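You operate a simulated robot arm through the tools that you are given. There is no shell and no other tool.

Carry out the task below with a simulated two-armed robot. There is one attempt and no reset: what you move stays moved.

JOB
Polish the water marks off the drainer, then stand the tall white mug there.
Fine: move the glass to the worktop over the washing machine and leave it there; use the yellow cloth and put it back. Set down upright: glass, tall mug. What is to be rubbed or washed off counts as gone when no trace of it is left.

The check looks at the end state, three seconds after you hand in, the way a careful person would. Anything else that was tipped, shoved, dropped, spilled or broken makes it a failure. Flat cloth is picked up by pressing the open fingertips on it (5 to 10 N) and closing them slowly along it; thin cloth reads only 2 to 8 mm in the jaws.

ROBOT AND FRAMES
Two 7-joint arms with two-finger parallel grippers on one trunk that stands fixed in place. Base frame: the origin is at the foot of the trunk, x ahead of it, y to its left, z up; the work surface is at about z = 910. Units: mm, rad, N and s.
The left shoulder is at [110, 169, 1473], the right one opposite. With the tool pointing down near the work surface each hand reaches from about 440 to 740 mm from the base axis, measured 20 degrees to its own side. Payload 1.57 kg a hand.
The TCP of each hand is the grasp point between the finger pads, 30 mm short of the fingertips. In the tool frame z runs along the fingers and y along their closing line. The gripper opens to 80 mm. The fingers are 17 mm wide and 12 mm thick; the gripper's body (40 by 82 mm) begins 80 mm behind the TCP.
Orientation is told as [roll, pitch, yaw] about the base's x, y, z axes, in that order, counted from this pose: with the fingers straight down and closing along the base's y, the tool's x points along the base's -x, its y along +y and its z along -z.

CONTROLS
- The arms move only by the tool move_arm. It takes "left_rows", "right_rows" or both (then of equal length, played together; a hand with none holds still); each is a list of rows, each a list of 7 numbers: the shift along the tool's x, y, z in cm, then the turn, a rotation vector about the tool's x, y, z in rad, then the closure, from 0 (fully open) to 1 (shut). In form: [[x, y, z, rx, ry, rz, fingers], ...]. A call has 1 to 20 rows; each row is the pose to reach, as a shift and turn from the pose commanded when the call began, along the tool's axes at that moment. Each row takes 0.2 s and may step no farther than 50 mm and 0.15 rad from the row before; otherwise, or with a gripper value out of range, the whole call is refused. Where a pose cannot be reached the arm comes as near as it can. A force on the tool above 60 N (or 10 N above the force at the start of the call, whichever is more), or a blocked arm, ends the call early, and 0.2 s more pass. The fingers move at their own pace (about 72 mm/s each) and stop on an object; they squeeze with about 40 N. The grip force told is the motor's: it shows also when the fingers shut on nothing. Time passes only in rows, and 0.2 s behind the last, so rows that repeat a pose let the fingers close. It gives the time, the measured TCP pose, the force on the tool (base axes), the opening and the grip force at its end, in the units of the frame above (readings bear some noise), with the torque about the TCP (base axes, N m) and any sound that the robot's microphone picked up.
- Cameras (640 x 400 px; columns grow to the right, rows downward): "scene" is now at [156.9, -23.1, 1674.6]; the picture's right is [-0.24, -0.97, 0.00], its down [-0.68, 0.17, -0.72] and it looks along [0.69, -0.17, -0.70] (base axes); focal length 330 px, centre (320, 200). "left" rides on the left gripper at [72, 7, -122] in its tool frame; the picture's right is [-0.09, 1.00, 0.00], its down [-0.84, -0.08, -0.54] and it looks along [-0.54, -0.05, 0.84] (tool axes); focal length 238 px, centre (320, 200). "right" rides on the right gripper at [72, -7, -122] in its tool frame; the picture's right is [0.09, 1.00, 0.00], its down [-0.84, 0.08, -0.54] and it looks along [-0.54, 0.05, 0.84] (tool axes); focal length 238 px, centre (320, 200). There is no depth. A picture from a camera that has moved, and an enlarged one, comes with that camera's place and axes in the base frame and with its lens. The place of the scene camera against the robot may be out by one fixed shift of up to 18 mm in any direction.
- capture(camera): a new picture of that camera. No time passes.
- slide_trunk(by): slides the trunk up (or, below 0, down) by that many mm; the arms and the scene camera ride with it, the base frame stays. It gives what a move gives, with no picture.
- pan_tilt(pan, tilt): turns the head with the scene camera to pan (to the left, within 1.501 rad either way) and tilt (down, from -0.506 to 1.204), counted from straight ahead of the robot. It gives what a move gives.
- enlarge(camera, box): a new picture of the part [left, top, right, bottom] of that camera's present view, enlarged. No time passes.
- hand_in(): hands the job in; it is judged then, once.

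Nothing tells you positions but the pictures and the camera data. Unless the task says otherwise, let go and move clear before handing in.

The tools are called after "Call:" as a command line: name --argument value ..., lists and objects as JSON in quotes. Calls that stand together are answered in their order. move_arm: Moves the arms, as the interface text tells. Its arguments: {"type":"object","properties":{"left_rows":{"type":"array"},"right_rows":{"type":"array"}},"required":[]} The other tools are called the same way: slide_trunk (by) moves the trunk up or down; pan_tilt (pan, tilt) turns the head that bears the scene camera; capture (camera) takes a picture; enlarge (camera, box) takes an enlarged picture of a part of a camera's view; hand_in () hands the job in.

At the start:

```text
clock: 0.0
left_ee_pos: [644.0, 302.4, 1215.7]
left_tcp_rot: [0.0, 0.0, -0.001]
left_wrist_force: [0.4, 0.0, -0.4]
left_wrist_torque: [0.02, 0.04, 0.0]
left_grip_width: 79.7
left_grasp_force: 0.1
right_ee_pos: [621.5, -346.3, 1178.4]
right_tcp_rot: [0.0, 0.0, 0.0]
right_wrist_force: [0.1, -0.9, 0.3]
right_wrist_torque: [-0.03, 0.02, 0.04]
right_grip_width: 80.0
right_grasp_force: 0.1
trunk travel left (down, up): [-787.0, 103.0]
head pan, tilt (commanded): [-0.244, 0.773]
```

scene: 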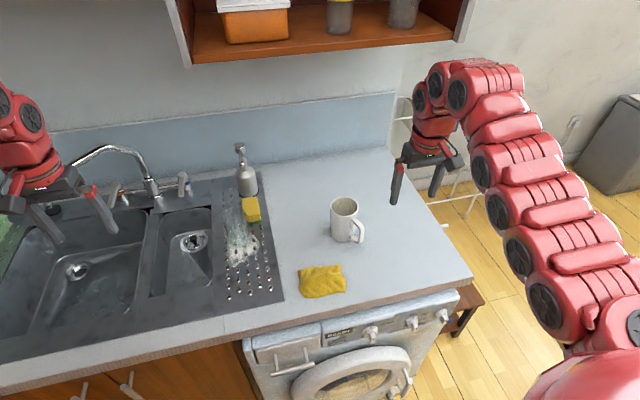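
right: 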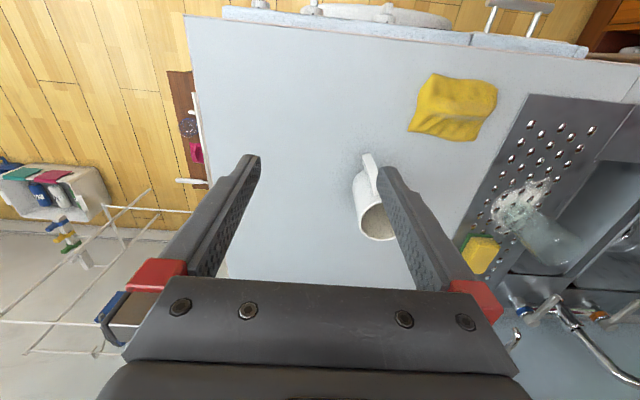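
left: 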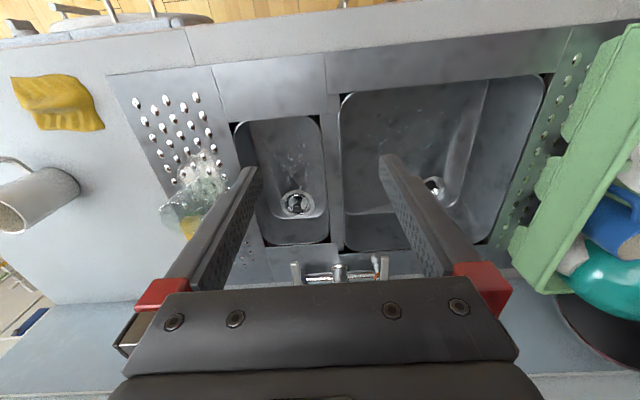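

I see a sink with a drainer on its right that carries whitish water marks, a clear glass and a sponge; a white mug and a yellow cloth lie on the worktop over the washing machine. I'll enlarge the views to locate everything.

Call:
enlarge --camera "scene" --box '[190, 130, 390, 310]'

Call:
enlarge --camera "right" --box '[340, 50, 640, 300]'

Call:
enlarge --camera "left" --box '[0, 50, 300, 260]'

```text
2.22 times, centred on (290, 220) of scene
camera zoom: at [156.9, -23.1, 1674.6], right [-0.24, -0.97, 0.0], down [-0.68, 0.17, -0.72], along [0.69, -0.17, -0.7], focal length 734 px, centre (387, 156)
```

zoom: 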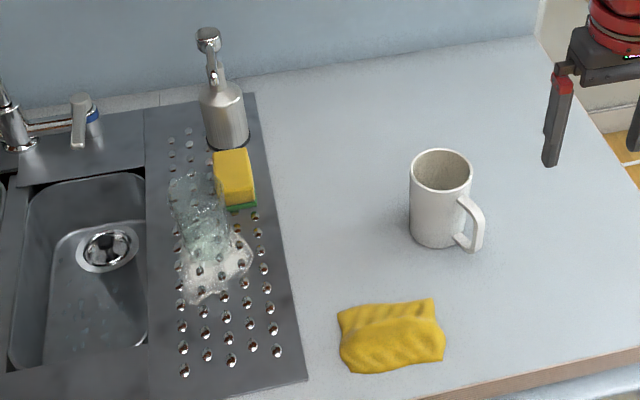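

```text
1.60 times, centred on (490, 175) of right
camera zoom: at [549.8, -353.8, 1300.4], right [-0.09, 1.0, 0.0], down [0.84, 0.08, 0.54], along [0.54, 0.05, -0.84], focal length 381 px, centre (48, 240)
```

zoom: 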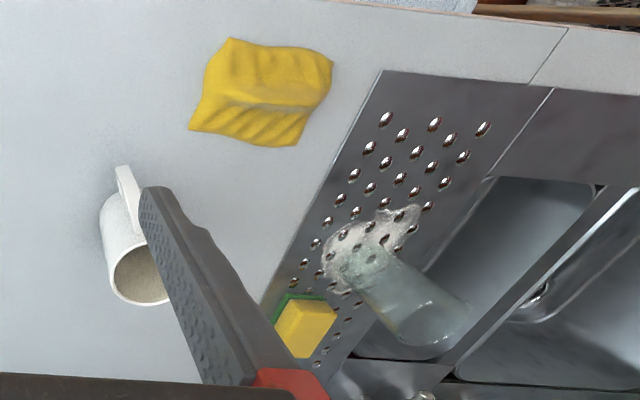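

```text
1.90 times, centred on (150, 155) of left
camera zoom: at [573.1, 309.1, 1338.0], right [0.09, 1.0, 0.0], down [0.84, -0.08, 0.54], along [0.54, -0.05, -0.84], focal length 454 px, centre (644, 286)
```

zoom: 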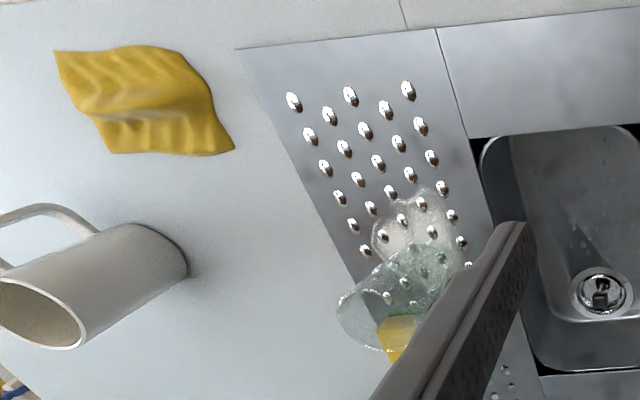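

Next I take closer enlarged looks at the glass, marks and the shelf above to pin down positions.

Call:
enlarge --camera "scene" --box '[210, 180, 290, 310]'

Call:
enlarge --camera "right" --box '[450, 130, 600, 290]'

Call:
enlarge --camera "left" --box '[130, 120, 260, 260]'

Call:
enlarge --camera "scene" --box '[280, 180, 400, 310]'

```text
3.08 times, centred on (250, 245) of scene
camera zoom: at [156.9, -23.1, 1674.6], right [-0.24, -0.97, 0.0], down [-0.68, 0.17, -0.72], along [0.69, -0.17, -0.7], focal length 1016 px, centre (535, 62)
```

zoom: 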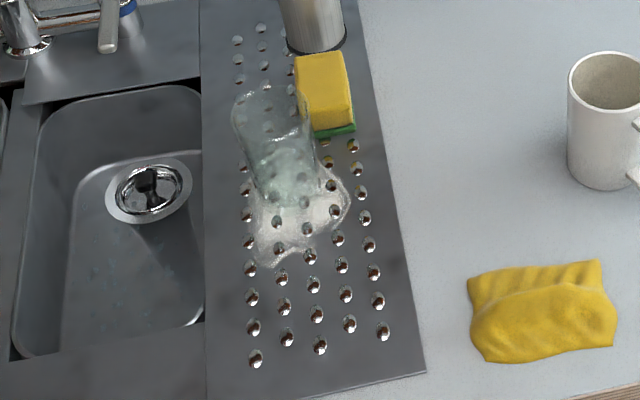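

```text
2.50 times, centred on (525, 210) of right
camera zoom: at [549.8, -353.8, 1300.4], right [-0.09, 1.0, 0.0], down [0.84, 0.08, 0.54], along [0.54, 0.05, -0.84], focal length 596 px, centre (-192, 175)
```

zoom: 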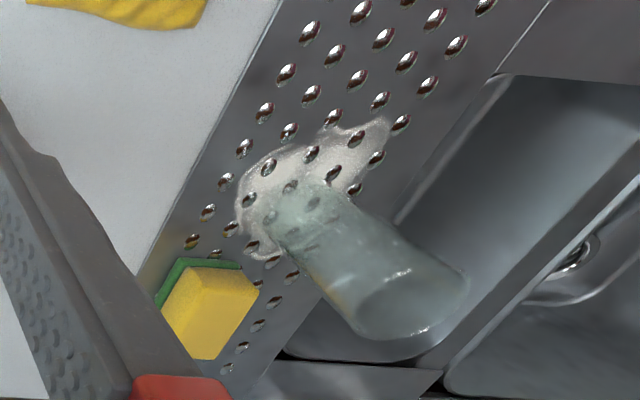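

```text
2.86 times, centred on (195, 190) of left
camera zoom: at [573.1, 309.1, 1338.0], right [0.09, 1.0, 0.0], down [0.84, -0.08, 0.54], along [0.54, -0.05, -0.84], focal length 681 px, centre (677, 229)
```

zoom: 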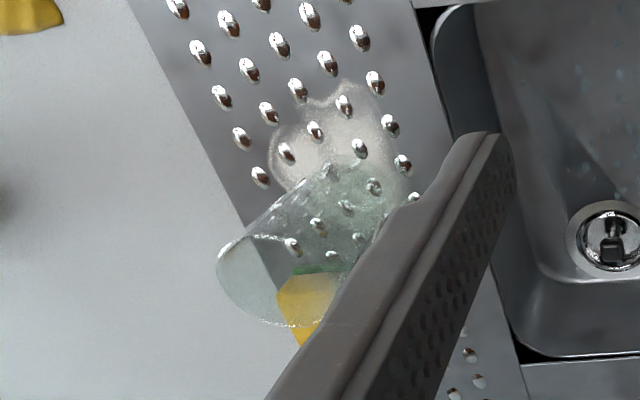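

```text
3.08 times, centred on (340, 245) of scene
camera zoom: at [156.9, -23.1, 1674.6], right [-0.24, -0.97, 0.0], down [-0.68, 0.17, -0.72], along [0.69, -0.17, -0.7], focal length 1016 px, centre (258, 62)
```

zoom: 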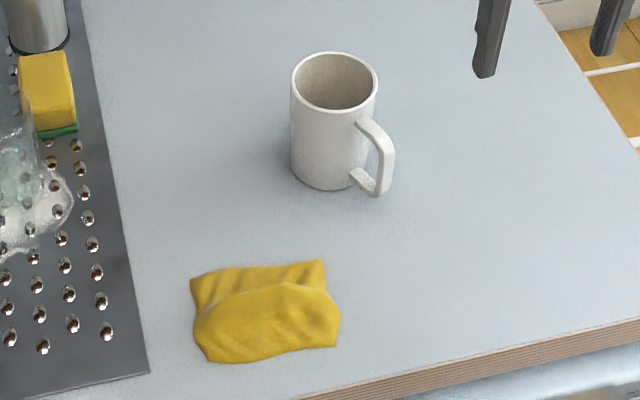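

The glass stands on the marks at roughly (788, 69), the mug at about (755, -240) with its handle toward the front right, and the cloth at about (613, -141). The far part is near the reach limit, so I'll look around with the head before moving.

Call:
pan_tilt --pan -0.1 --tilt 0.35

Call:
capture --camera "scene"

Call:
pan_tilt --pan 0.35 --tilt 0.8

Call:
capture --camera "scene"

```text
clock: 0.9
left_ee_pos: [644.1, 302.4, 1214.5]
left_tcp_rot: [0.001, 0.0, -0.001]
left_wrist_force: [0.0, 0.1, -0.6]
left_wrist_torque: [0.0, -0.03, 0.0]
left_grip_width: 79.9
left_grasp_force: 0.0
right_ee_pos: [619.9, -346.4, 1178.0]
right_tcp_rot: [0.001, -0.001, 0.0]
right_wrist_force: [0.1, -0.2, -0.8]
right_wrist_torque: [0.02, -0.02, 0.03]
right_grip_width: 79.7
right_grasp_force: 0.0
trunk travel left (down, up): [-787.0, 103.0]
head pan, tilt (commanded): [-0.099, 0.351]
```

```text
taken
camera scene: at [170.1, -12.6, 1712.1], right [-0.1, -0.99, 0.0], down [-0.34, 0.03, -0.94], along [0.93, -0.09, -0.34], focal length 330 px, centre (320, 200)
```

scene: 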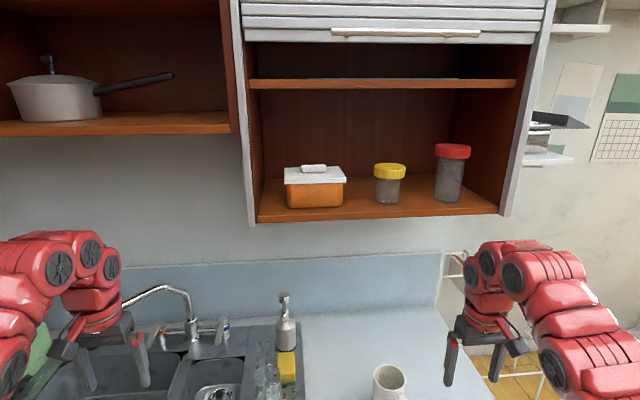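

```text
clock: 1.8
left_ee_pos: [643.9, 302.6, 1215.2]
left_tcp_rot: [-0.001, 0.001, 0.001]
left_wrist_force: [0.6, -0.3, -0.3]
left_wrist_torque: [-0.01, -0.02, -0.01]
left_grip_width: 79.8
left_grasp_force: 0.0
right_ee_pos: [621.9, -345.8, 1177.1]
right_tcp_rot: [0.0, 0.0, -0.001]
right_wrist_force: [-0.1, 0.3, 0.2]
right_wrist_torque: [-0.01, 0.02, -0.03]
right_grip_width: 80.1
right_grasp_force: 0.1
trunk travel left (down, up): [-787.0, 103.0]
head pan, tilt (commanded): [0.351, 0.799]
```

```text
taken
camera scene: at [153.2, 24.3, 1672.6], right [0.34, -0.94, 0.0], down [-0.67, -0.25, -0.7], along [0.66, 0.24, -0.72], focal length 330 px, centre (320, 200)
```

scene: 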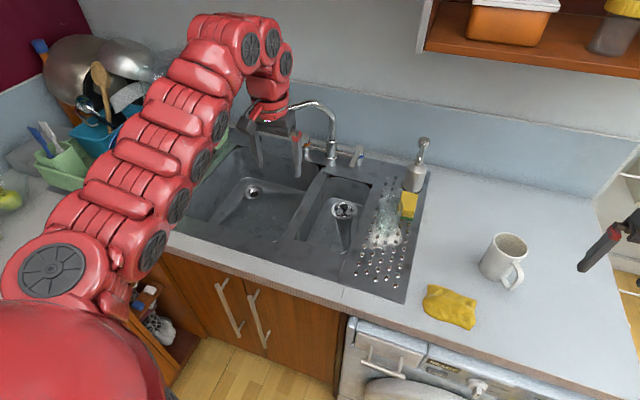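

The shelf is well behind and above the working area, and the arms arch outward. I'll bring the left hand above and short of the glass, tilting its fingers forward to gain reach, and look again.

Call:
move_arm --left_rows '[[-0.4, -3, 0.8, 0, -0.05, 0, 0], [-0.8, -6, 1.6, 0, -0.1, 0, 0], [-1.2, -9, 2.4, 0, -0.15, 0, 0], [-1.6, -12, 3.2, 0, -0.2, 0, 0], [-2.0, -15, 4.0, 0, -0.25, 0, 0], [-2.4, -18, 4.8, 0, -0.3, 0, 0], [-2.8, -21, 5.6, 0, -0.35, 0, 0], [-3.2, -23.3, 6.4, 0, -0.4, 0, 0]]'

Call:
pan_tilt --pan -0.05 --tilt 0.8

Call:
capture --camera "scene"

Call:
capture --camera "left"

```text
clock: 3.6
left_ee_pos: [674.6, 69.7, 1150.8]
left_tcp_rot: [0.001, -0.4, 0.002]
left_wrist_force: [0.1, -0.3, 0.8]
left_wrist_torque: [-0.04, -0.02, 0.01]
left_grip_width: 80.0
left_grasp_force: 0.1
left hand out of reach, approached as far as the arm can: row 3, 4, 5, 6, 7
right_ee_pos: [620.6, -346.6, 1178.7]
right_tcp_rot: [0.001, 0.0, -0.001]
right_wrist_force: [-0.8, 0.8, -0.2]
right_wrist_torque: [-0.01, -0.01, -0.02]
right_grip_width: 79.8
right_grasp_force: 0.1
trunk travel left (down, up): [-787.0, 103.0]
head pan, tilt (commanded): [0.351, 0.799]
```

```text
clock: 4.5
left_ee_pos: [675.9, 69.4, 1150.4]
left_tcp_rot: [0.001, -0.398, -0.001]
left_wrist_force: [0.6, 0.3, 0.3]
left_wrist_torque: [0.0, -0.01, -0.01]
left_grip_width: 79.9
left_grasp_force: 0.1
right_ee_pos: [621.2, -346.5, 1177.0]
right_tcp_rot: [-0.001, 0.001, -0.001]
right_wrist_force: [0.4, 0.4, 1.1]
right_wrist_torque: [-0.01, -0.02, -0.01]
right_grip_width: 79.8
right_grasp_force: 0.1
trunk travel left (down, up): [-787.0, 103.0]
head pan, tilt (commanded): [-0.051, 0.799]
```

```text
taken
camera scene: at [158.2, -7.7, 1672.5], right [-0.05, -1.0, 0.0], down [-0.72, 0.04, -0.7], along [0.7, -0.03, -0.72], focal length 330 px, centre (320, 200)
```

scene: 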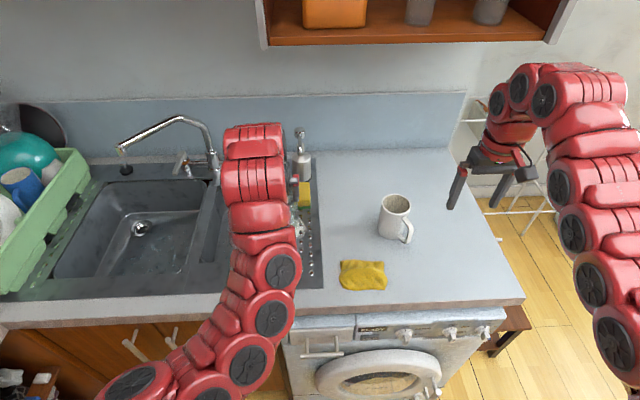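

```text
taken
camera left: at [563.3, 76.0, 1236.6], right [0.08, 1.0, 0.04], down [0.56, -0.08, 0.82], along [0.82, -0.05, -0.56], focal length 238 px, centre (320, 200)
```

left: 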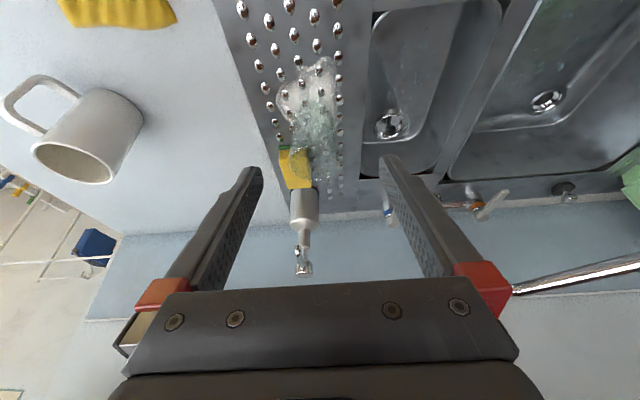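

The left hand is now tilted behind the glass and sees it between its fingers. I'll enlarge to measure glass, sponge and marks.

Call:
enlarge --camera "left" --box '[240, 40, 380, 200]'

Call:
enlarge --camera "right" --box '[450, 120, 590, 280]'

```text
2.50 times, centred on (310, 120) of left
camera zoom: at [563.3, 76.0, 1236.6], right [0.08, 1.0, 0.04], down [0.56, -0.08, 0.82], along [0.82, -0.05, -0.56], focal length 596 px, centre (345, 400)
```

zoom: 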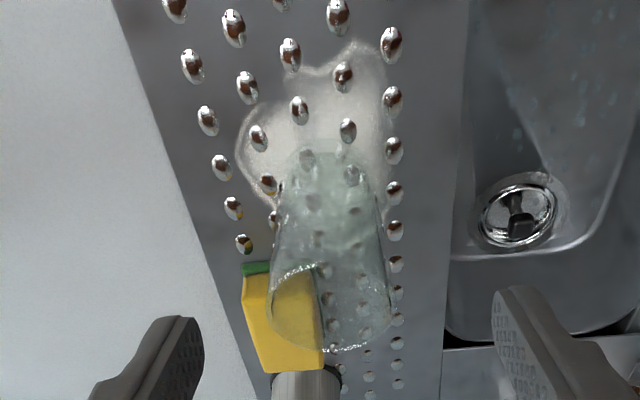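

```text
2.50 times, centred on (520, 200) of right
camera zoom: at [550.0, -354.1, 1300.2], right [-0.09, 1.0, 0.0], down [0.84, 0.08, 0.54], along [0.54, 0.05, -0.84], focal length 596 px, centre (-180, 200)
```

zoom: 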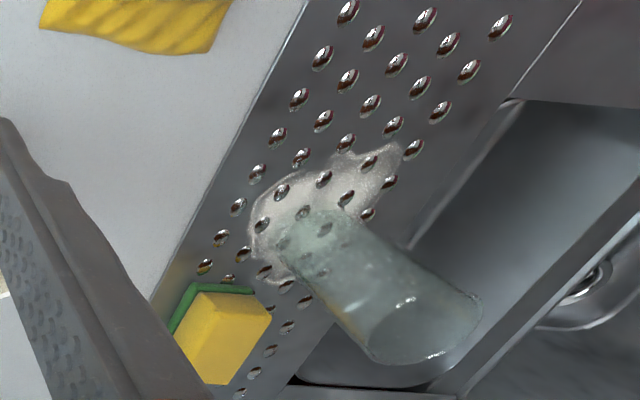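

I'll zoom further on the glass rim and base to refine its centre.

Call:
enlarge --camera "left" --box '[285, 90, 349, 186]'

Call:
enlarge --camera "right" --box '[500, 190, 590, 275]'

Call:
enlarge --camera "scene" --box '[280, 170, 345, 240]'

```text
4.17 times, centred on (317, 138) of left
camera zoom: at [563.3, 76.0, 1236.6], right [0.08, 1.0, 0.04], down [0.56, -0.08, 0.82], along [0.82, -0.05, -0.56], focal length 993 px, centre (332, 458)
```

zoom: 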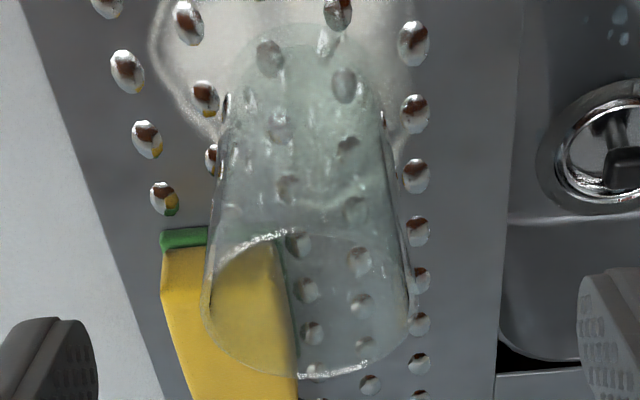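

```text
4.71 times, centred on (545, 232) of right
camera zoom: at [550.0, -354.1, 1300.2], right [-0.09, 1.0, 0.0], down [0.84, 0.08, 0.54], along [0.54, 0.05, -0.84], focal length 1122 px, centre (-739, 47)
```

zoom: 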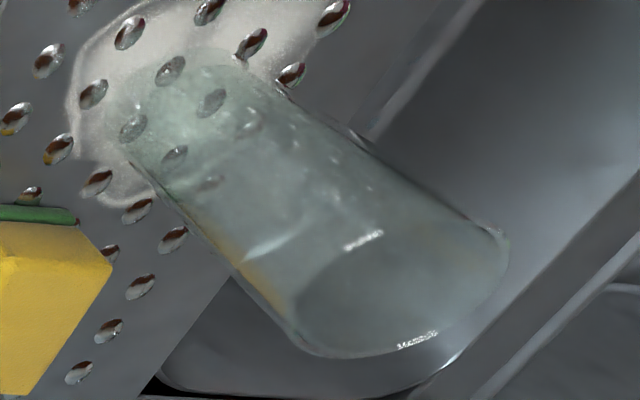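

```text
5.71 times, centred on (312, 205) of scene
camera zoom: at [158.2, -7.7, 1672.5], right [-0.05, -1.0, 0.0], down [-0.72, 0.04, -0.7], along [0.7, -0.03, -0.72], focal length 1888 px, centre (363, 171)
```

zoom: 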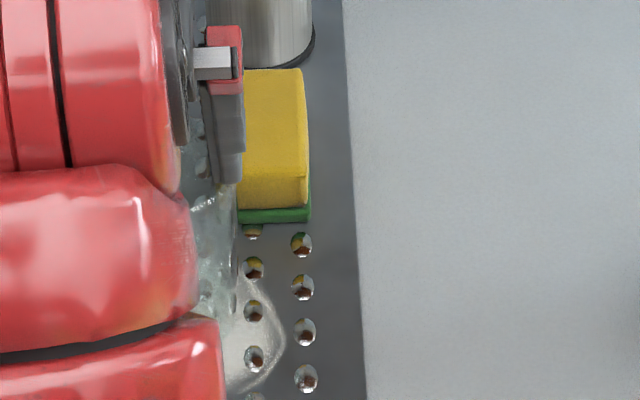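

From two views the glass rim is centred near (790, 57, 1025), about 64 mm wide, so the open gripper can straddle it. I'll move the left hand along toward a pre-grasp point behind and above it.

Call:
move_arm --left_rows '[[-0.9, -0.3, 2.2, 0, 0, 0, 0], [-1.8, -0.6, 4.4, 0, 0, 0, 0], [-2.7, -0.9, 6.7, 0, 0, 0, 0], [-3.5, -1.24, 8.9, 0, 0, 0, 0], [-3.5, -1.24, 8.9, 0, 0, 0, 0]]'

Call:
capture --camera "left"

Call:
capture --camera "right"

```text
clock: 5.7
left_ee_pos: [742.3, 55.0, 1083.7]
left_tcp_rot: [0.0, -0.4, 0.002]
left_wrist_force: [-0.1, 0.9, 0.1]
left_wrist_torque: [-0.01, -0.03, 0.0]
left_grip_width: 80.0
left_grasp_force: 0.0
right_ee_pos: [619.9, -346.3, 1177.5]
right_tcp_rot: [-0.001, -0.001, 0.001]
right_wrist_force: [-0.6, 0.0, -0.5]
right_wrist_torque: [-0.01, 0.0, 0.02]
right_grip_width: 80.0
right_grasp_force: 0.0
trunk travel left (down, up): [-787.0, 103.0]
head pan, tilt (commanded): [-0.051, 0.799]
```

```text
taken
camera left: at [629.7, 63.2, 1168.6], right [0.08, 1.0, 0.04], down [0.56, -0.08, 0.82], along [0.82, -0.05, -0.56], focal length 238 px, centre (320, 200)
```

left: 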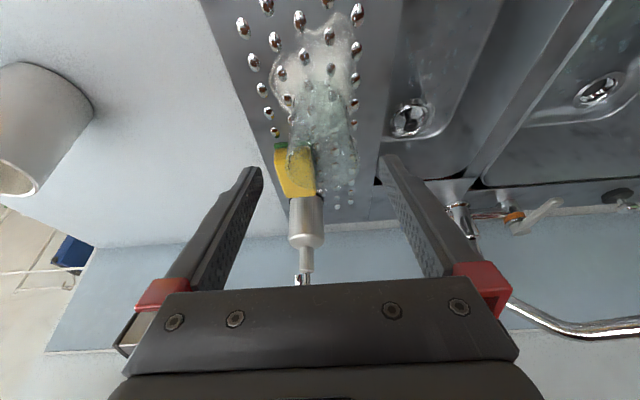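

```text
taken
camera right: at [549.4, -354.0, 1300.6], right [-0.09, 1.0, 0.0], down [0.84, 0.08, 0.54], along [0.54, 0.05, -0.84], focal length 238 px, centre (320, 200)
```

right: 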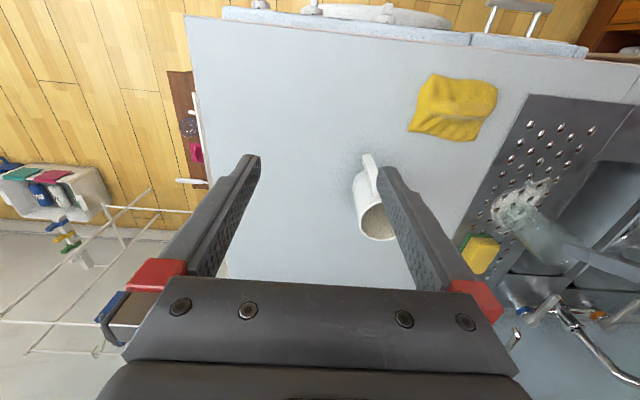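

Reach is fine here. I'll zoom to check the glass alignment between the fingers.

Call:
enlarge --camera "left" --box '[250, 60, 390, 220]'

Call:
enlarge --camera "right" --box '[500, 180, 620, 280]'

```text
2.50 times, centred on (320, 140) of left
camera zoom: at [629.7, 63.2, 1168.6], right [0.08, 1.0, 0.04], down [0.56, -0.08, 0.82], along [0.82, -0.05, -0.56], focal length 596 px, centre (320, 350)
```

zoom: 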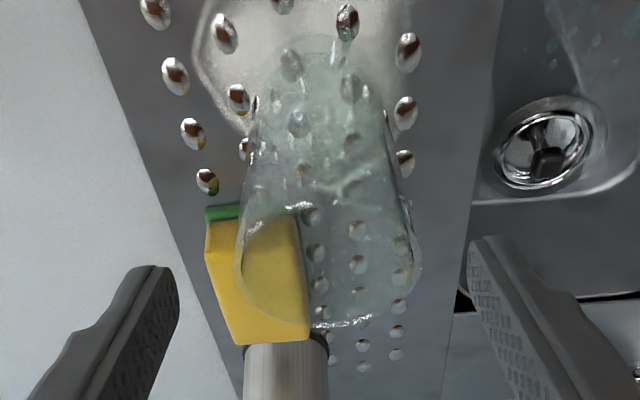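

```text
4.00 times, centred on (560, 230) of right
camera zoom: at [549.4, -354.0, 1300.6], right [-0.09, 1.0, 0.0], down [0.84, 0.08, 0.54], along [0.54, 0.05, -0.84], focal length 953 px, centre (-640, 80)
```

zoom: 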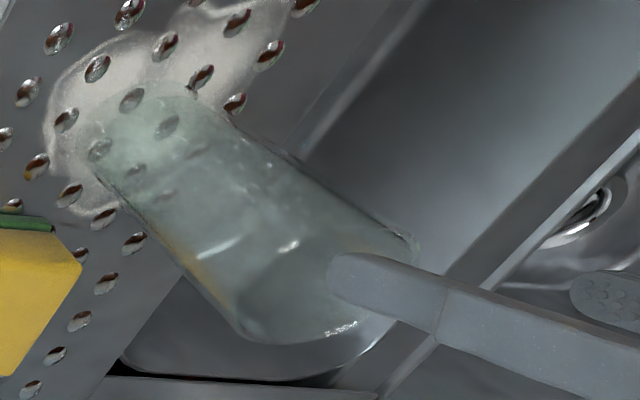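

The glass is centred at y ≈ 57.5, right between the fingers. I'll descend along the tool axis to straddle it.

Call:
move_arm --left_rows '[[0, 0.1, 1.5, 0, 0, 0, 0], [0, 0.1, 3.0, 0, 0, 0, 0], [0, 0.1, 4.5, 0, 0, 0, 0], [0, 0.1, 6.0, 0, 0, 0, 0], [0, 0.1, 7.0, 0, 0, 0, 0], [0, 0.1, 7.0, 0, 0, 0, 0]]'

Call:
capture --camera "left"

Call:
capture --camera "right"

```text
clock: 7.0
left_ee_pos: [771.0, 57.9, 1018.4]
left_tcp_rot: [0.0, -0.399, 0.002]
left_wrist_force: [0.2, 0.3, -0.1]
left_wrist_torque: [-0.01, -0.01, 0.0]
left_grip_width: 79.8
left_grasp_force: 0.0
right_ee_pos: [622.1, -346.7, 1178.2]
right_tcp_rot: [0.0, 0.0, 0.0]
right_wrist_force: [0.2, 0.0, -0.2]
right_wrist_torque: [0.01, 0.01, 0.01]
right_grip_width: 80.0
right_grasp_force: 0.1
trunk travel left (down, up): [-787.0, 103.0]
head pan, tilt (commanded): [-0.051, 0.799]
```

```text
taken
camera left: at [657.5, 64.2, 1103.7], right [0.08, 1.0, 0.04], down [0.56, -0.08, 0.83], along [0.82, -0.05, -0.56], focal length 238 px, centre (320, 200)
```

left: 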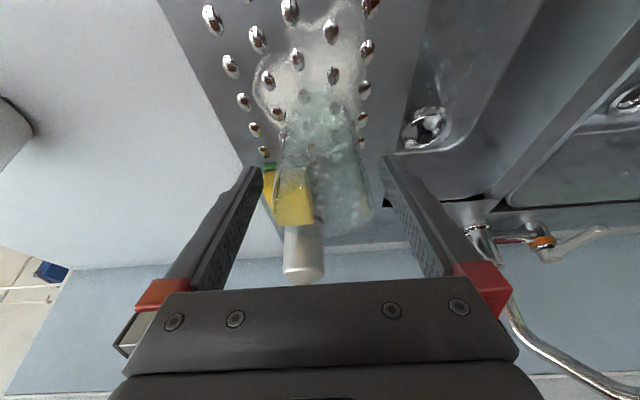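

```text
taken
camera right: at [549.8, -353.9, 1300.4], right [-0.09, 1.0, 0.0], down [0.84, 0.08, 0.54], along [0.54, 0.05, -0.84], focal length 238 px, centre (320, 200)
```

right: 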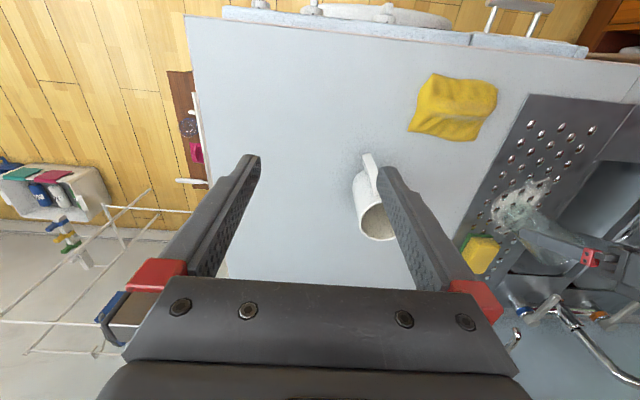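

Fingers straddle the glass cleanly. I'll go down the last 5 cm and close gently.

Call:
move_arm --left_rows '[[0, 0, 1.3, 0, 0, 0, 0], [0, 0, 2.6, 0, 0, 0, 0], [0, 0, 3.9, 0, 0, 0, 0], [0, 0, 5.0, 0, 0, 0, 0], [0, 0, 5.0, 0, 0, 0, 0.1], [0, 0, 5.0, 0, 0, 0, 0.16], [0, 0, 5.0, 0, 0, 0, 0.2], [0, 0, 5.0, 0, 0, 0, 0.24], [0, 0, 5.0, 0, 0, 0, 0.28], [0, 0, 5.0, 0, 0, 0, 0.32], [0, 0, 5.0, 0, 0, 0, 0.4], [0, 0, 5.0, 0, 0, 0, 0.4]]'

Call:
capture --camera "left"

Call:
enlarge --camera "right" --box '[450, 150, 620, 290]'

```text
clock: 9.7
left_ee_pos: [789.5, 58.6, 972.7]
left_tcp_rot: [0.0, -0.4, -0.002]
left_wrist_force: [0.0, 0.1, 0.6]
left_wrist_torque: [-0.01, 0.0, -0.02]
left_grip_width: 68.5
left_grasp_force: 40.2
right_ee_pos: [621.1, -347.2, 1177.0]
right_tcp_rot: [-0.001, 0.001, 0.0]
right_wrist_force: [-0.1, -0.3, -0.6]
right_wrist_torque: [0.02, -0.03, 0.0]
right_grip_width: 79.9
right_grasp_force: 0.1
trunk travel left (down, up): [-787.0, 103.0]
head pan, tilt (commanded): [-0.051, 0.799]
```

```text
taken
camera left: at [677.0, 64.4, 1057.4], right [0.08, 1.0, 0.04], down [0.56, -0.08, 0.82], along [0.82, -0.05, -0.56], focal length 238 px, centre (320, 200)
```

left: 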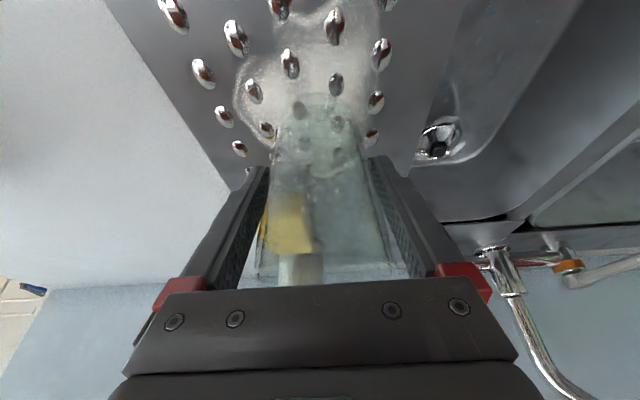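

```text
2.86 times, centred on (535, 220) of right
camera zoom: at [550.1, -353.9, 1300.3], right [-0.09, 1.0, 0.0], down [0.84, 0.08, 0.54], along [0.54, 0.05, -0.84], focal length 681 px, centre (-294, 143)
```

zoom: 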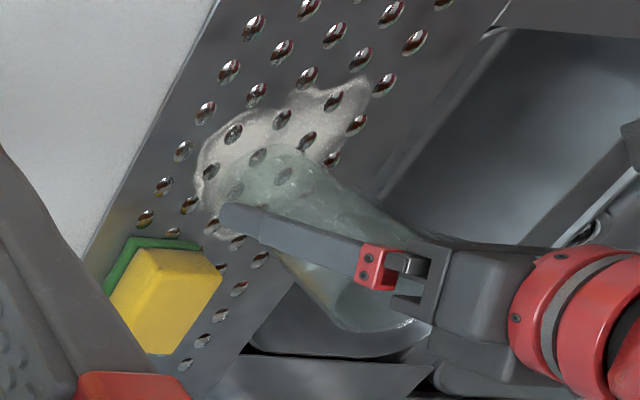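

The glass is held (68.5 mm, 40 N). I'll lift it back along the tool axis and look at the uncovered marks.

Call:
move_arm --left_rows '[[-0.4, 0, -0.9, 0, 0, 0, 0.4], [-0.6, 0, -2.0, 0, 0, 0, 0.4], [-0.6, 0, -4.0, 0, 0, 0, 0.4], [-0.6, 0, -6.0, 0, 0, 0, 0.4], [-0.6, 0, -8.0, 0, 0, 0, 0.4], [-0.6, 0, -9.5, 0, 0, 0, 0.4], [-0.6, 0, -9.5, 0, 0, 0, 0.4]]'

Call:
capture --camera "left"

Call:
enlarge --camera "right" --box '[450, 110, 640, 290]'

```text
clock: 11.2
left_ee_pos: [758.5, 58.9, 1061.2]
left_tcp_rot: [-0.001, -0.398, 0.001]
left_wrist_force: [-0.1, -0.1, -1.6]
left_wrist_torque: [0.0, 0.02, 0.01]
left_grip_width: 68.4
left_grasp_force: 39.3
right_ee_pos: [622.0, -346.5, 1177.2]
right_tcp_rot: [0.0, 0.0, 0.001]
right_wrist_force: [0.1, -0.6, -0.1]
right_wrist_torque: [-0.01, -0.01, -0.01]
right_grip_width: 80.1
right_grasp_force: 0.1
trunk travel left (down, up): [-787.0, 103.0]
head pan, tilt (commanded): [-0.051, 0.799]
```

```text
taken
camera left: at [645.2, 65.1, 1147.3], right [0.08, 1.0, 0.04], down [0.56, -0.08, 0.82], along [0.82, -0.05, -0.57], focal length 238 px, centre (320, 200)
```

left: 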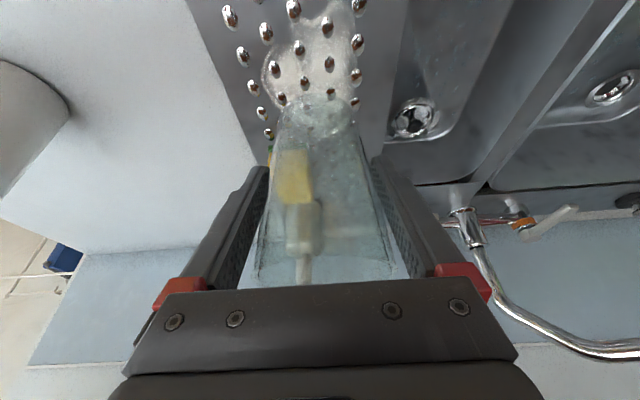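

```text
2.22 times, centred on (545, 200) of right
camera zoom: at [550.3, -353.7, 1300.2], right [-0.09, 1.0, 0.0], down [0.84, 0.08, 0.54], along [0.54, 0.05, -0.84], focal length 530 px, centre (-180, 200)
```

zoom: 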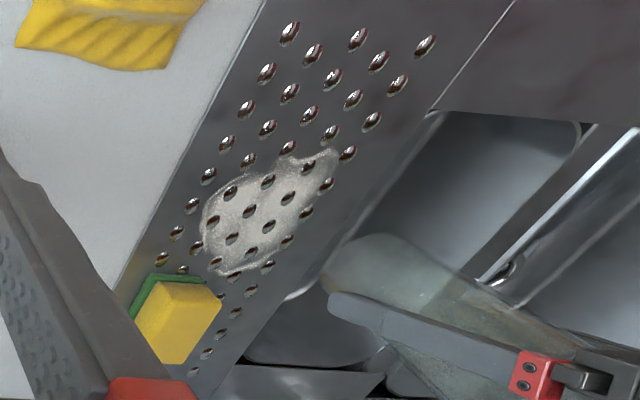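

The whole mark patch is now visible: roughly x 713–850, y 9–105, with the sponge's near face at x ≈ 855 for y < 43. Now I'll carry the glass sideways to about (750, -95) over the washing machine.

Call:
move_arm --left_rows '[[0.1, -2, -0.05, 0, 0, 0, 0.4], [0.2, -4.5, -0.1, 0, 0, 0, 0.4], [0.3, -7, -0.15, 0, 0, 0, 0.4], [0.4, -9.5, -0.2, 0, 0, 0, 0.4], [0.5, -12, -0.25, 0, 0, 0, 0.4], [0.65, -14, -0.3, 0, 0, 0, 0.4], [0.78, -15.4, -0.33, 0, 0, 0, 0.4], [0.78, -15.4, -0.33, 0, 0, 0, 0.4]]'

Call:
capture --camera "scene"

Call:
capture --camera "left"

Call:
capture --camera "right"

```text
clock: 13.1
left_ee_pos: [750.1, -94.9, 1061.7]
left_tcp_rot: [-0.002, -0.397, 0.001]
left_wrist_force: [0.0, -0.8, -2.1]
left_wrist_torque: [0.0, 0.02, 0.0]
left_grip_width: 68.7
left_grasp_force: 40.7
right_ee_pos: [622.7, -345.9, 1177.2]
right_tcp_rot: [-0.001, -0.001, 0.002]
right_wrist_force: [-0.7, 0.3, -0.2]
right_wrist_torque: [-0.01, -0.02, -0.01]
right_grip_width: 79.8
right_grasp_force: 0.1
trunk travel left (down, up): [-787.0, 103.0]
head pan, tilt (commanded): [-0.051, 0.799]
```

```text
taken
camera scene: at [158.5, -7.2, 1672.4], right [-0.05, -1.0, 0.0], down [-0.72, 0.04, -0.7], along [0.7, -0.04, -0.72], focal length 330 px, centre (320, 200)
```

scene: 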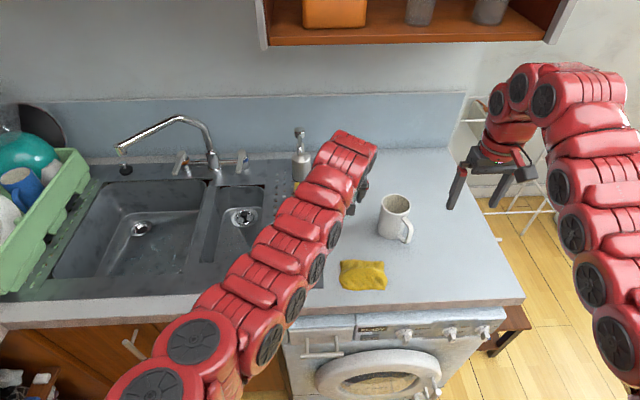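

```text
taken
camera left: at [637.4, -89.3, 1147.4], right [0.08, 1.0, 0.04], down [0.56, -0.08, 0.82], along [0.82, -0.05, -0.56], focal length 238 px, centre (320, 200)
```

left: 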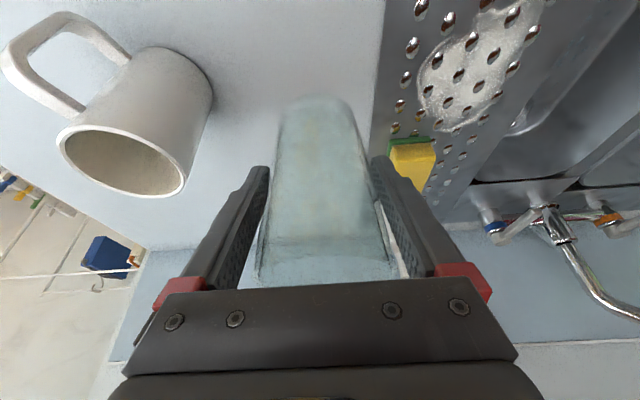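

```text
taken
camera right: at [550.2, -353.6, 1300.3], right [-0.09, 1.0, 0.0], down [0.84, 0.08, 0.54], along [0.54, 0.05, -0.84], focal length 238 px, centre (320, 200)
```

right: 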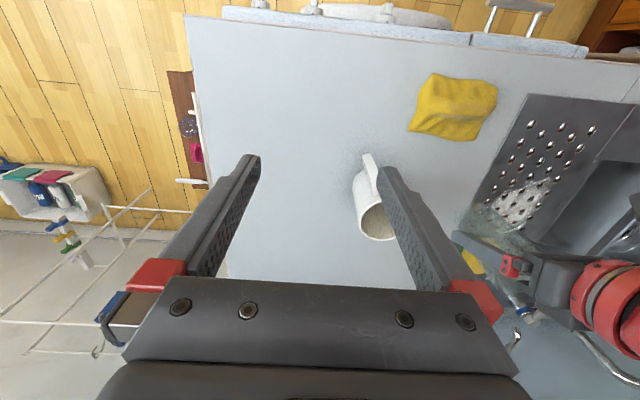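

Clear space below. I'll lower the glass vertically to just above the worktop.

Call:
move_arm --left_rows '[[0.78, 0, 1.84, 0, 0, 0, 0.4], [1.56, 0, 3.68, 0, 0, 0, 0.4], [2.33, 0, 5.53, 0, 0, 0, 0.4], [2.92, 0, 6.9, 0, 0, 0, 0.4], [3.23, 0, 7.64, 0, 0, 0, 0.4], [3.23, 0, 7.64, 0, 0, 0, 0.4]]'

Call:
enlarge --camera "right" --box '[400, 150, 560, 280]'

```text
clock: 14.4
left_ee_pos: [751.5, -96.0, 977.9]
left_tcp_rot: [-0.003, -0.4, 0.001]
left_wrist_force: [-0.2, 0.2, -2.2]
left_wrist_torque: [0.01, 0.03, 0.02]
left_grip_width: 68.5
left_grasp_force: 39.9
right_ee_pos: [621.7, -345.1, 1178.0]
right_tcp_rot: [0.0, 0.001, 0.001]
right_wrist_force: [0.0, -0.2, 0.2]
right_wrist_torque: [0.0, 0.0, 0.0]
right_grip_width: 80.1
right_grasp_force: 0.0
trunk travel left (down, up): [-787.0, 103.0]
head pan, tilt (commanded): [-0.051, 0.799]
```

```text
3.08 times, centred on (480, 215) of right
camera zoom: at [550.2, -353.8, 1300.3], right [-0.09, 1.0, 0.0], down [0.84, 0.08, 0.54], along [0.54, 0.05, -0.84], focal length 733 px, centre (-172, 154)
```

zoom: 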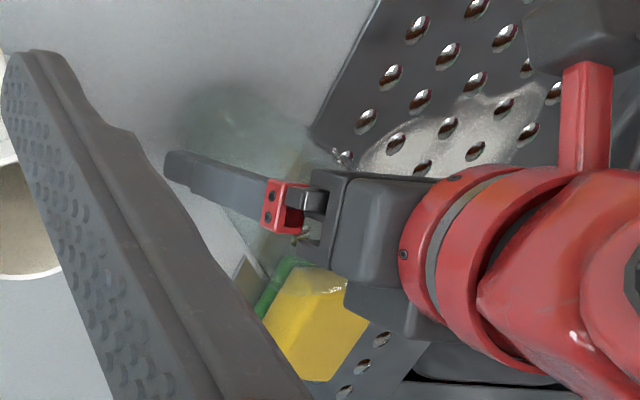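

Now the last few millimetres in small steps, watching the force.

Call:
move_arm --left_rows '[[0.06, 0, 0.14, 0, 0, 0, 0.4], [0.117, 0, 0.276, 0, 0, 0, 0.4], [0.117, 0, 0.276, 0, 0, 0, 0.4]]'

```text
clock: 15.2
left_ee_pos: [749.9, -96.3, 974.9]
left_tcp_rot: [0.0, -0.4, 0.001]
left_wrist_force: [0.3, 0.0, -2.8]
left_wrist_torque: [-0.03, 0.01, -0.01]
left_grip_width: 68.5
left_grasp_force: 40.5
right_ee_pos: [622.0, -345.7, 1177.6]
right_tcp_rot: [-0.001, 0.0, 0.001]
right_wrist_force: [-0.1, 0.1, -0.7]
right_wrist_torque: [0.04, -0.01, -0.01]
right_grip_width: 80.0
right_grasp_force: 0.1
trunk travel left (down, up): [-787.0, 103.0]
head pan, tilt (commanded): [-0.051, 0.799]
```

Call:
move_arm --left_rows '[[0.039, 0, 0.092, 0, 0, 0, 0.4], [0.039, 0, 0.092, 0, 0, 0, 0.4]]'

```text
clock: 15.8
left_ee_pos: [749.8, -95.6, 973.4]
left_tcp_rot: [-0.001, -0.399, 0.001]
left_wrist_force: [-0.6, 0.3, -2.3]
left_wrist_torque: [-0.01, -0.01, 0.02]
left_grip_width: 68.4
left_grasp_force: 40.2
right_ee_pos: [622.1, -345.7, 1177.6]
right_tcp_rot: [0.0, -0.001, 0.0]
right_wrist_force: [0.5, 1.0, -0.5]
right_wrist_torque: [-0.02, 0.01, 0.02]
right_grip_width: 80.0
right_grasp_force: 0.1
trunk travel left (down, up): [-787.0, 103.0]
head pan, tilt (commanded): [-0.051, 0.799]
```

Call:
move_arm --left_rows '[[0.039, 0, 0.092, 0, 0, 0, 0.4], [0.039, 0, 0.092, 0, 0, 0, 0.4]]'

```text
clock: 16.4
left_ee_pos: [749.3, -95.9, 974.5]
left_tcp_rot: [0.001, -0.4, 0.0]
left_wrist_force: [0.3, -0.4, -3.3]
left_wrist_torque: [0.04, 0.0, 0.03]
left_grip_width: 68.8
left_grasp_force: 40.1
right_ee_pos: [621.8, -346.6, 1176.8]
right_tcp_rot: [0.001, 0.001, 0.0]
right_wrist_force: [-0.6, 0.3, -0.6]
right_wrist_torque: [0.02, 0.01, 0.0]
right_grip_width: 80.0
right_grasp_force: 0.1
trunk travel left (down, up): [-787.0, 103.0]
head pan, tilt (commanded): [-0.051, 0.799]
```

No contact yet; I'll continue a millimetre at a time.

Call:
move_arm --left_rows '[[0.039, 0, 0.092, 0, 0, 0, 0.4], [0.039, 0, 0.092, 0, 0, 0, 0.4]]'

```text
clock: 17.1
left_ee_pos: [750.5, -95.6, 972.3]
left_tcp_rot: [0.0, -0.399, -0.001]
left_wrist_force: [0.8, -0.7, -2.1]
left_wrist_torque: [-0.01, 0.03, -0.01]
left_grip_width: 68.3
left_grasp_force: 39.8
right_ee_pos: [621.9, -346.4, 1177.2]
right_tcp_rot: [0.001, 0.001, -0.001]
right_wrist_force: [0.1, 0.5, 0.0]
right_wrist_torque: [0.0, 0.0, -0.01]
right_grip_width: 79.8
right_grasp_force: 0.0
trunk travel left (down, up): [-787.0, 103.0]
head pan, tilt (commanded): [-0.051, 0.799]
```

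Call:
move_arm --left_rows '[[0.039, 0, 0.092, 0, 0, 0, 0.4], [0.039, 0, 0.092, 0, 0, 0, 0.4]]'

```text
clock: 17.6
left_ee_pos: [748.6, -95.4, 971.2]
left_tcp_rot: [0.0, -0.397, -0.001]
left_wrist_force: [0.2, 0.4, -2.4]
left_wrist_torque: [0.0, -0.01, 0.0]
left_grip_width: 68.6
left_grasp_force: 40.2
right_ee_pos: [621.3, -347.1, 1177.1]
right_tcp_rot: [-0.001, 0.0, 0.0]
right_wrist_force: [0.8, -0.3, 0.1]
right_wrist_torque: [0.03, 0.01, 0.0]
right_grip_width: 79.9
right_grasp_force: 0.0
trunk travel left (down, up): [-787.0, 103.0]
head pan, tilt (commanded): [-0.051, 0.799]
```

Call:
move_arm --left_rows '[[0.039, 0, 0.092, 0, 0, 0, 0.4], [0.039, 0, 0.092, 0, 0, 0, 0.4]]'

Call:
enlarge --camera "left" --box '[240, 60, 400, 200]'

```text
clock: 18.2
left_ee_pos: [749.1, -96.2, 970.7]
left_tcp_rot: [0.0, -0.399, 0.0]
left_wrist_force: [0.0, -0.1, -2.5]
left_wrist_torque: [-0.01, 0.01, 0.0]
left_grip_width: 68.4
left_grasp_force: 39.9
right_ee_pos: [621.1, -345.9, 1178.9]
right_tcp_rot: [0.0, 0.001, 0.0]
right_wrist_force: [-0.5, 1.0, -0.7]
right_wrist_torque: [-0.01, 0.01, 0.01]
right_grip_width: 80.4
right_grasp_force: 0.0
trunk travel left (down, up): [-787.0, 103.0]
head pan, tilt (commanded): [-0.051, 0.799]
```

```text
2.86 times, centred on (320, 130) of left
camera zoom: at [636.1, -89.5, 1056.5], right [0.09, 1.0, 0.03], down [0.56, -0.08, 0.82], along [0.82, -0.05, -0.56], focal length 681 px, centre (320, 400)
```

zoom: 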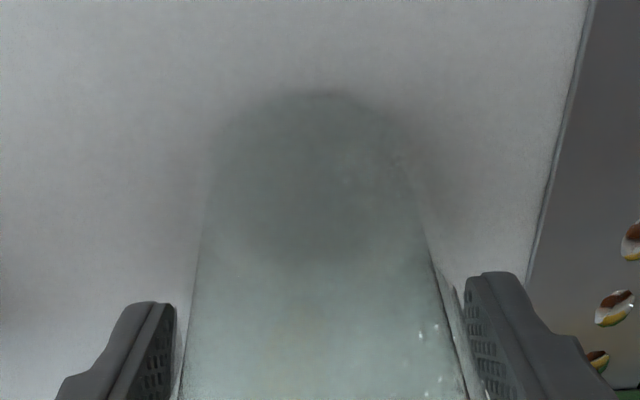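

Still only the glass's weight on the wrist; continuing down.

Call:
move_arm --left_rows '[[0.039, 0, 0.092, 0, 0, 0, 0.4], [0.039, 0, 0.092, 0, 0, 0, 0.4]]'

```text
clock: 18.9
left_ee_pos: [748.4, -95.9, 970.2]
left_tcp_rot: [0.0, -0.398, 0.001]
left_wrist_force: [-0.4, -0.8, -1.2]
left_wrist_torque: [-0.02, -0.02, -0.01]
left_grip_width: 68.4
left_grasp_force: 40.5
right_ee_pos: [621.5, -346.6, 1177.3]
right_tcp_rot: [0.001, 0.001, 0.0]
right_wrist_force: [0.8, 0.4, -0.1]
right_wrist_torque: [0.02, 0.02, 0.03]
right_grip_width: 80.2
right_grasp_force: 0.0
trunk travel left (down, up): [-787.0, 103.0]
head pan, tilt (commanded): [-0.051, 0.799]
```

Call:
move_arm --left_rows '[[0.039, 0, 0.092, 0, 0, 0, 0.4], [0.039, 0, 0.092, 0, 0, 0, 0.4]]'

```text
clock: 19.4
left_ee_pos: [747.6, -95.1, 968.7]
left_tcp_rot: [-0.001, -0.397, 0.001]
left_wrist_force: [0.7, 1.0, -2.3]
left_wrist_torque: [0.03, -0.02, 0.0]
left_grip_width: 68.6
left_grasp_force: 39.9
right_ee_pos: [620.7, -347.3, 1178.0]
right_tcp_rot: [0.002, 0.001, 0.0]
right_wrist_force: [-0.3, -0.7, -0.2]
right_wrist_torque: [-0.01, -0.04, -0.03]
right_grip_width: 80.0
right_grasp_force: 0.0
trunk travel left (down, up): [-787.0, 103.0]
head pan, tilt (commanded): [-0.051, 0.799]
```

Call:
move_arm --left_rows '[[0.039, 0, 0.092, 0, 0, 0, 0.4], [0.039, 0, 0.092, 0, 0, 0, 0.4]]'

```text
clock: 20.1
left_ee_pos: [748.1, -95.0, 969.4]
left_tcp_rot: [-0.002, -0.397, -0.003]
left_wrist_force: [-0.9, -0.1, -2.1]
left_wrist_torque: [0.01, -0.02, -0.02]
left_grip_width: 68.4
left_grasp_force: 40.5
right_ee_pos: [622.3, -347.1, 1177.3]
right_tcp_rot: [0.0, 0.0, 0.0]
right_wrist_force: [0.0, -0.1, -1.0]
right_wrist_torque: [0.04, 0.03, -0.04]
right_grip_width: 80.1
right_grasp_force: 0.0
trunk travel left (down, up): [-787.0, 103.0]
head pan, tilt (commanded): [-0.051, 0.799]
```

Call:
move_arm --left_rows '[[0.039, 0, 0.092, 0, 0, 0, 0.4], [0.039, 0, 0.092, 0, 0, 0, 0.4], [0.039, 0, 0.092, 0, 0, 0, 0.4]]'

```text
clock: 20.9
left_ee_pos: [746.4, -97.2, 967.6]
left_tcp_rot: [-0.001, -0.402, -0.001]
left_wrist_force: [2.0, 0.1, 8.8]
left_wrist_torque: [0.24, -0.09, -0.07]
left_grip_width: 68.6
left_grasp_force: 40.2
left hand out of reach, approached as far as the arm can: row 1
right_ee_pos: [621.1, -347.0, 1178.4]
right_tcp_rot: [0.0, -0.001, -0.001]
right_wrist_force: [-0.7, 0.3, 0.2]
right_wrist_torque: [-0.03, 0.0, 0.02]
right_grip_width: 80.1
right_grasp_force: 0.0
trunk travel left (down, up): [-787.0, 103.0]
head pan, tilt (commanded): [-0.051, 0.799]
```

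Contact felt (about 9 N): the glass stands on the worktop. I'll open the fingers and back out along the tool axis.

Call:
move_arm --left_rows '[[0, 0, 0, 0, 0, 0, 0.1], [0, 0, 0, 0, 0, 0, 0.05], [0, 0, 0, 0, 0, 0, 0], [0, 0, 0, 0, 0, 0, 0]]'

Call:
capture --camera "left"

```text
clock: 21.9
left_ee_pos: [747.2, -95.2, 967.5]
left_tcp_rot: [-0.002, -0.399, 0.0]
left_wrist_force: [0.7, 0.6, 0.8]
left_wrist_torque: [0.0, 0.0, -0.04]
left_grip_width: 79.9
left_grasp_force: 0.0
right_ee_pos: [621.4, -346.5, 1177.5]
right_tcp_rot: [0.002, -0.002, 0.0]
right_wrist_force: [0.8, 0.6, -0.1]
right_wrist_torque: [-0.02, -0.02, 0.01]
right_grip_width: 80.3
right_grasp_force: 0.0
trunk travel left (down, up): [-787.0, 103.0]
head pan, tilt (commanded): [-0.051, 0.799]
```

```text
taken
camera left: at [634.4, -89.4, 1052.8], right [0.08, 1.0, 0.04], down [0.56, -0.08, 0.82], along [0.82, -0.05, -0.56], focal length 238 px, centre (320, 200)
```

left: 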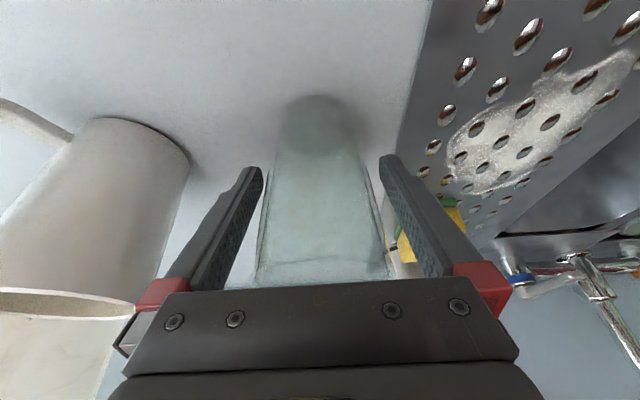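

The glass stands free between the open fingers. I'll back out.

Call:
move_arm --left_rows '[[0, 0, -1, 0, 0, 0, 0], [0, 0, -2.5, 0, 0, 0, 0], [0, 0, -4.5, 0, 0, 0, 0], [0, 0, -6.5, 0, 0, 0, 0], [0, 0, -8.5, 0, 0, 0, 0], [0, 0, -10.5, 0, 0, 0, 0], [0, 0, -12.5, 0, 0, 0, 0], [0, 0, -14.5, 0, 0, 0, 0], [0, 0, -14.5, 0, 0, 0, 0]]'

Call:
capture --camera "left"

Call:
capture --camera "right"

Call:
capture --camera "scene"

```text
clock: 23.9
left_ee_pos: [692.6, -96.2, 1100.8]
left_tcp_rot: [0.0, -0.401, -0.001]
left_wrist_force: [0.6, -0.3, -0.5]
left_wrist_torque: [0.0, 0.02, -0.01]
left_grip_width: 80.2
left_grasp_force: 0.0
right_ee_pos: [623.1, -346.5, 1177.5]
right_tcp_rot: [-0.001, 0.001, -0.001]
right_wrist_force: [0.4, -0.2, 0.3]
right_wrist_torque: [0.02, -0.01, -0.01]
right_grip_width: 80.0
right_grasp_force: 0.0
trunk travel left (down, up): [-787.0, 103.0]
head pan, tilt (commanded): [-0.051, 0.799]
```

```text
taken
camera left: at [580.0, -89.6, 1185.9], right [0.08, 1.0, 0.04], down [0.56, -0.08, 0.82], along [0.82, -0.05, -0.56], focal length 238 px, centre (320, 200)
```

left: 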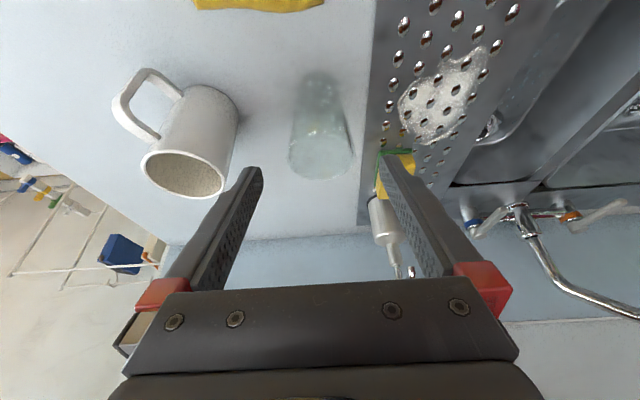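

```text
taken
camera right: at [550.1, -353.8, 1300.3], right [-0.09, 1.0, 0.0], down [0.84, 0.08, 0.54], along [0.54, 0.05, -0.84], focal length 238 px, centre (320, 200)
```

right: 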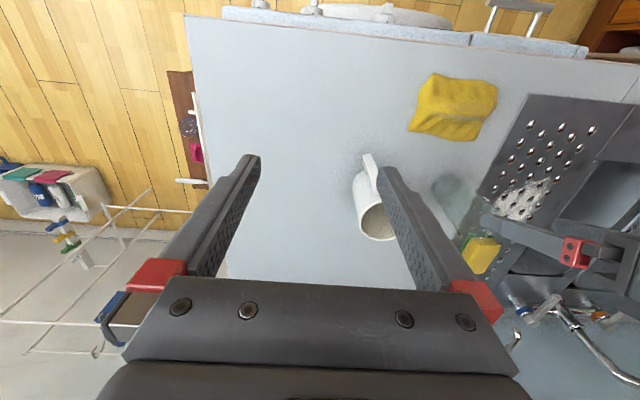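

```text
taken
camera scene: at [158.3, -7.5, 1672.4], right [-0.05, -1.0, 0.0], down [-0.72, 0.04, -0.7], along [0.7, -0.04, -0.72], focal length 330 px, centre (320, 200)
```

scene: 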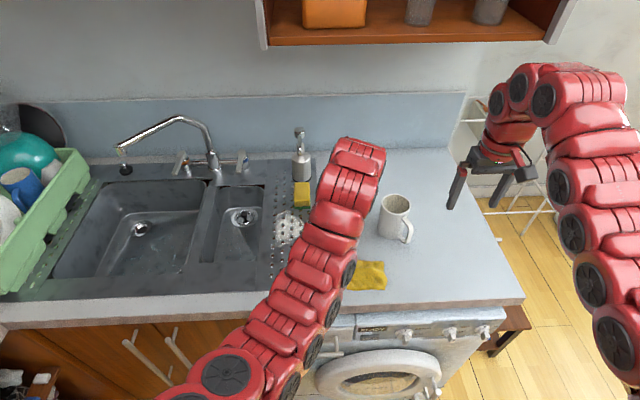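

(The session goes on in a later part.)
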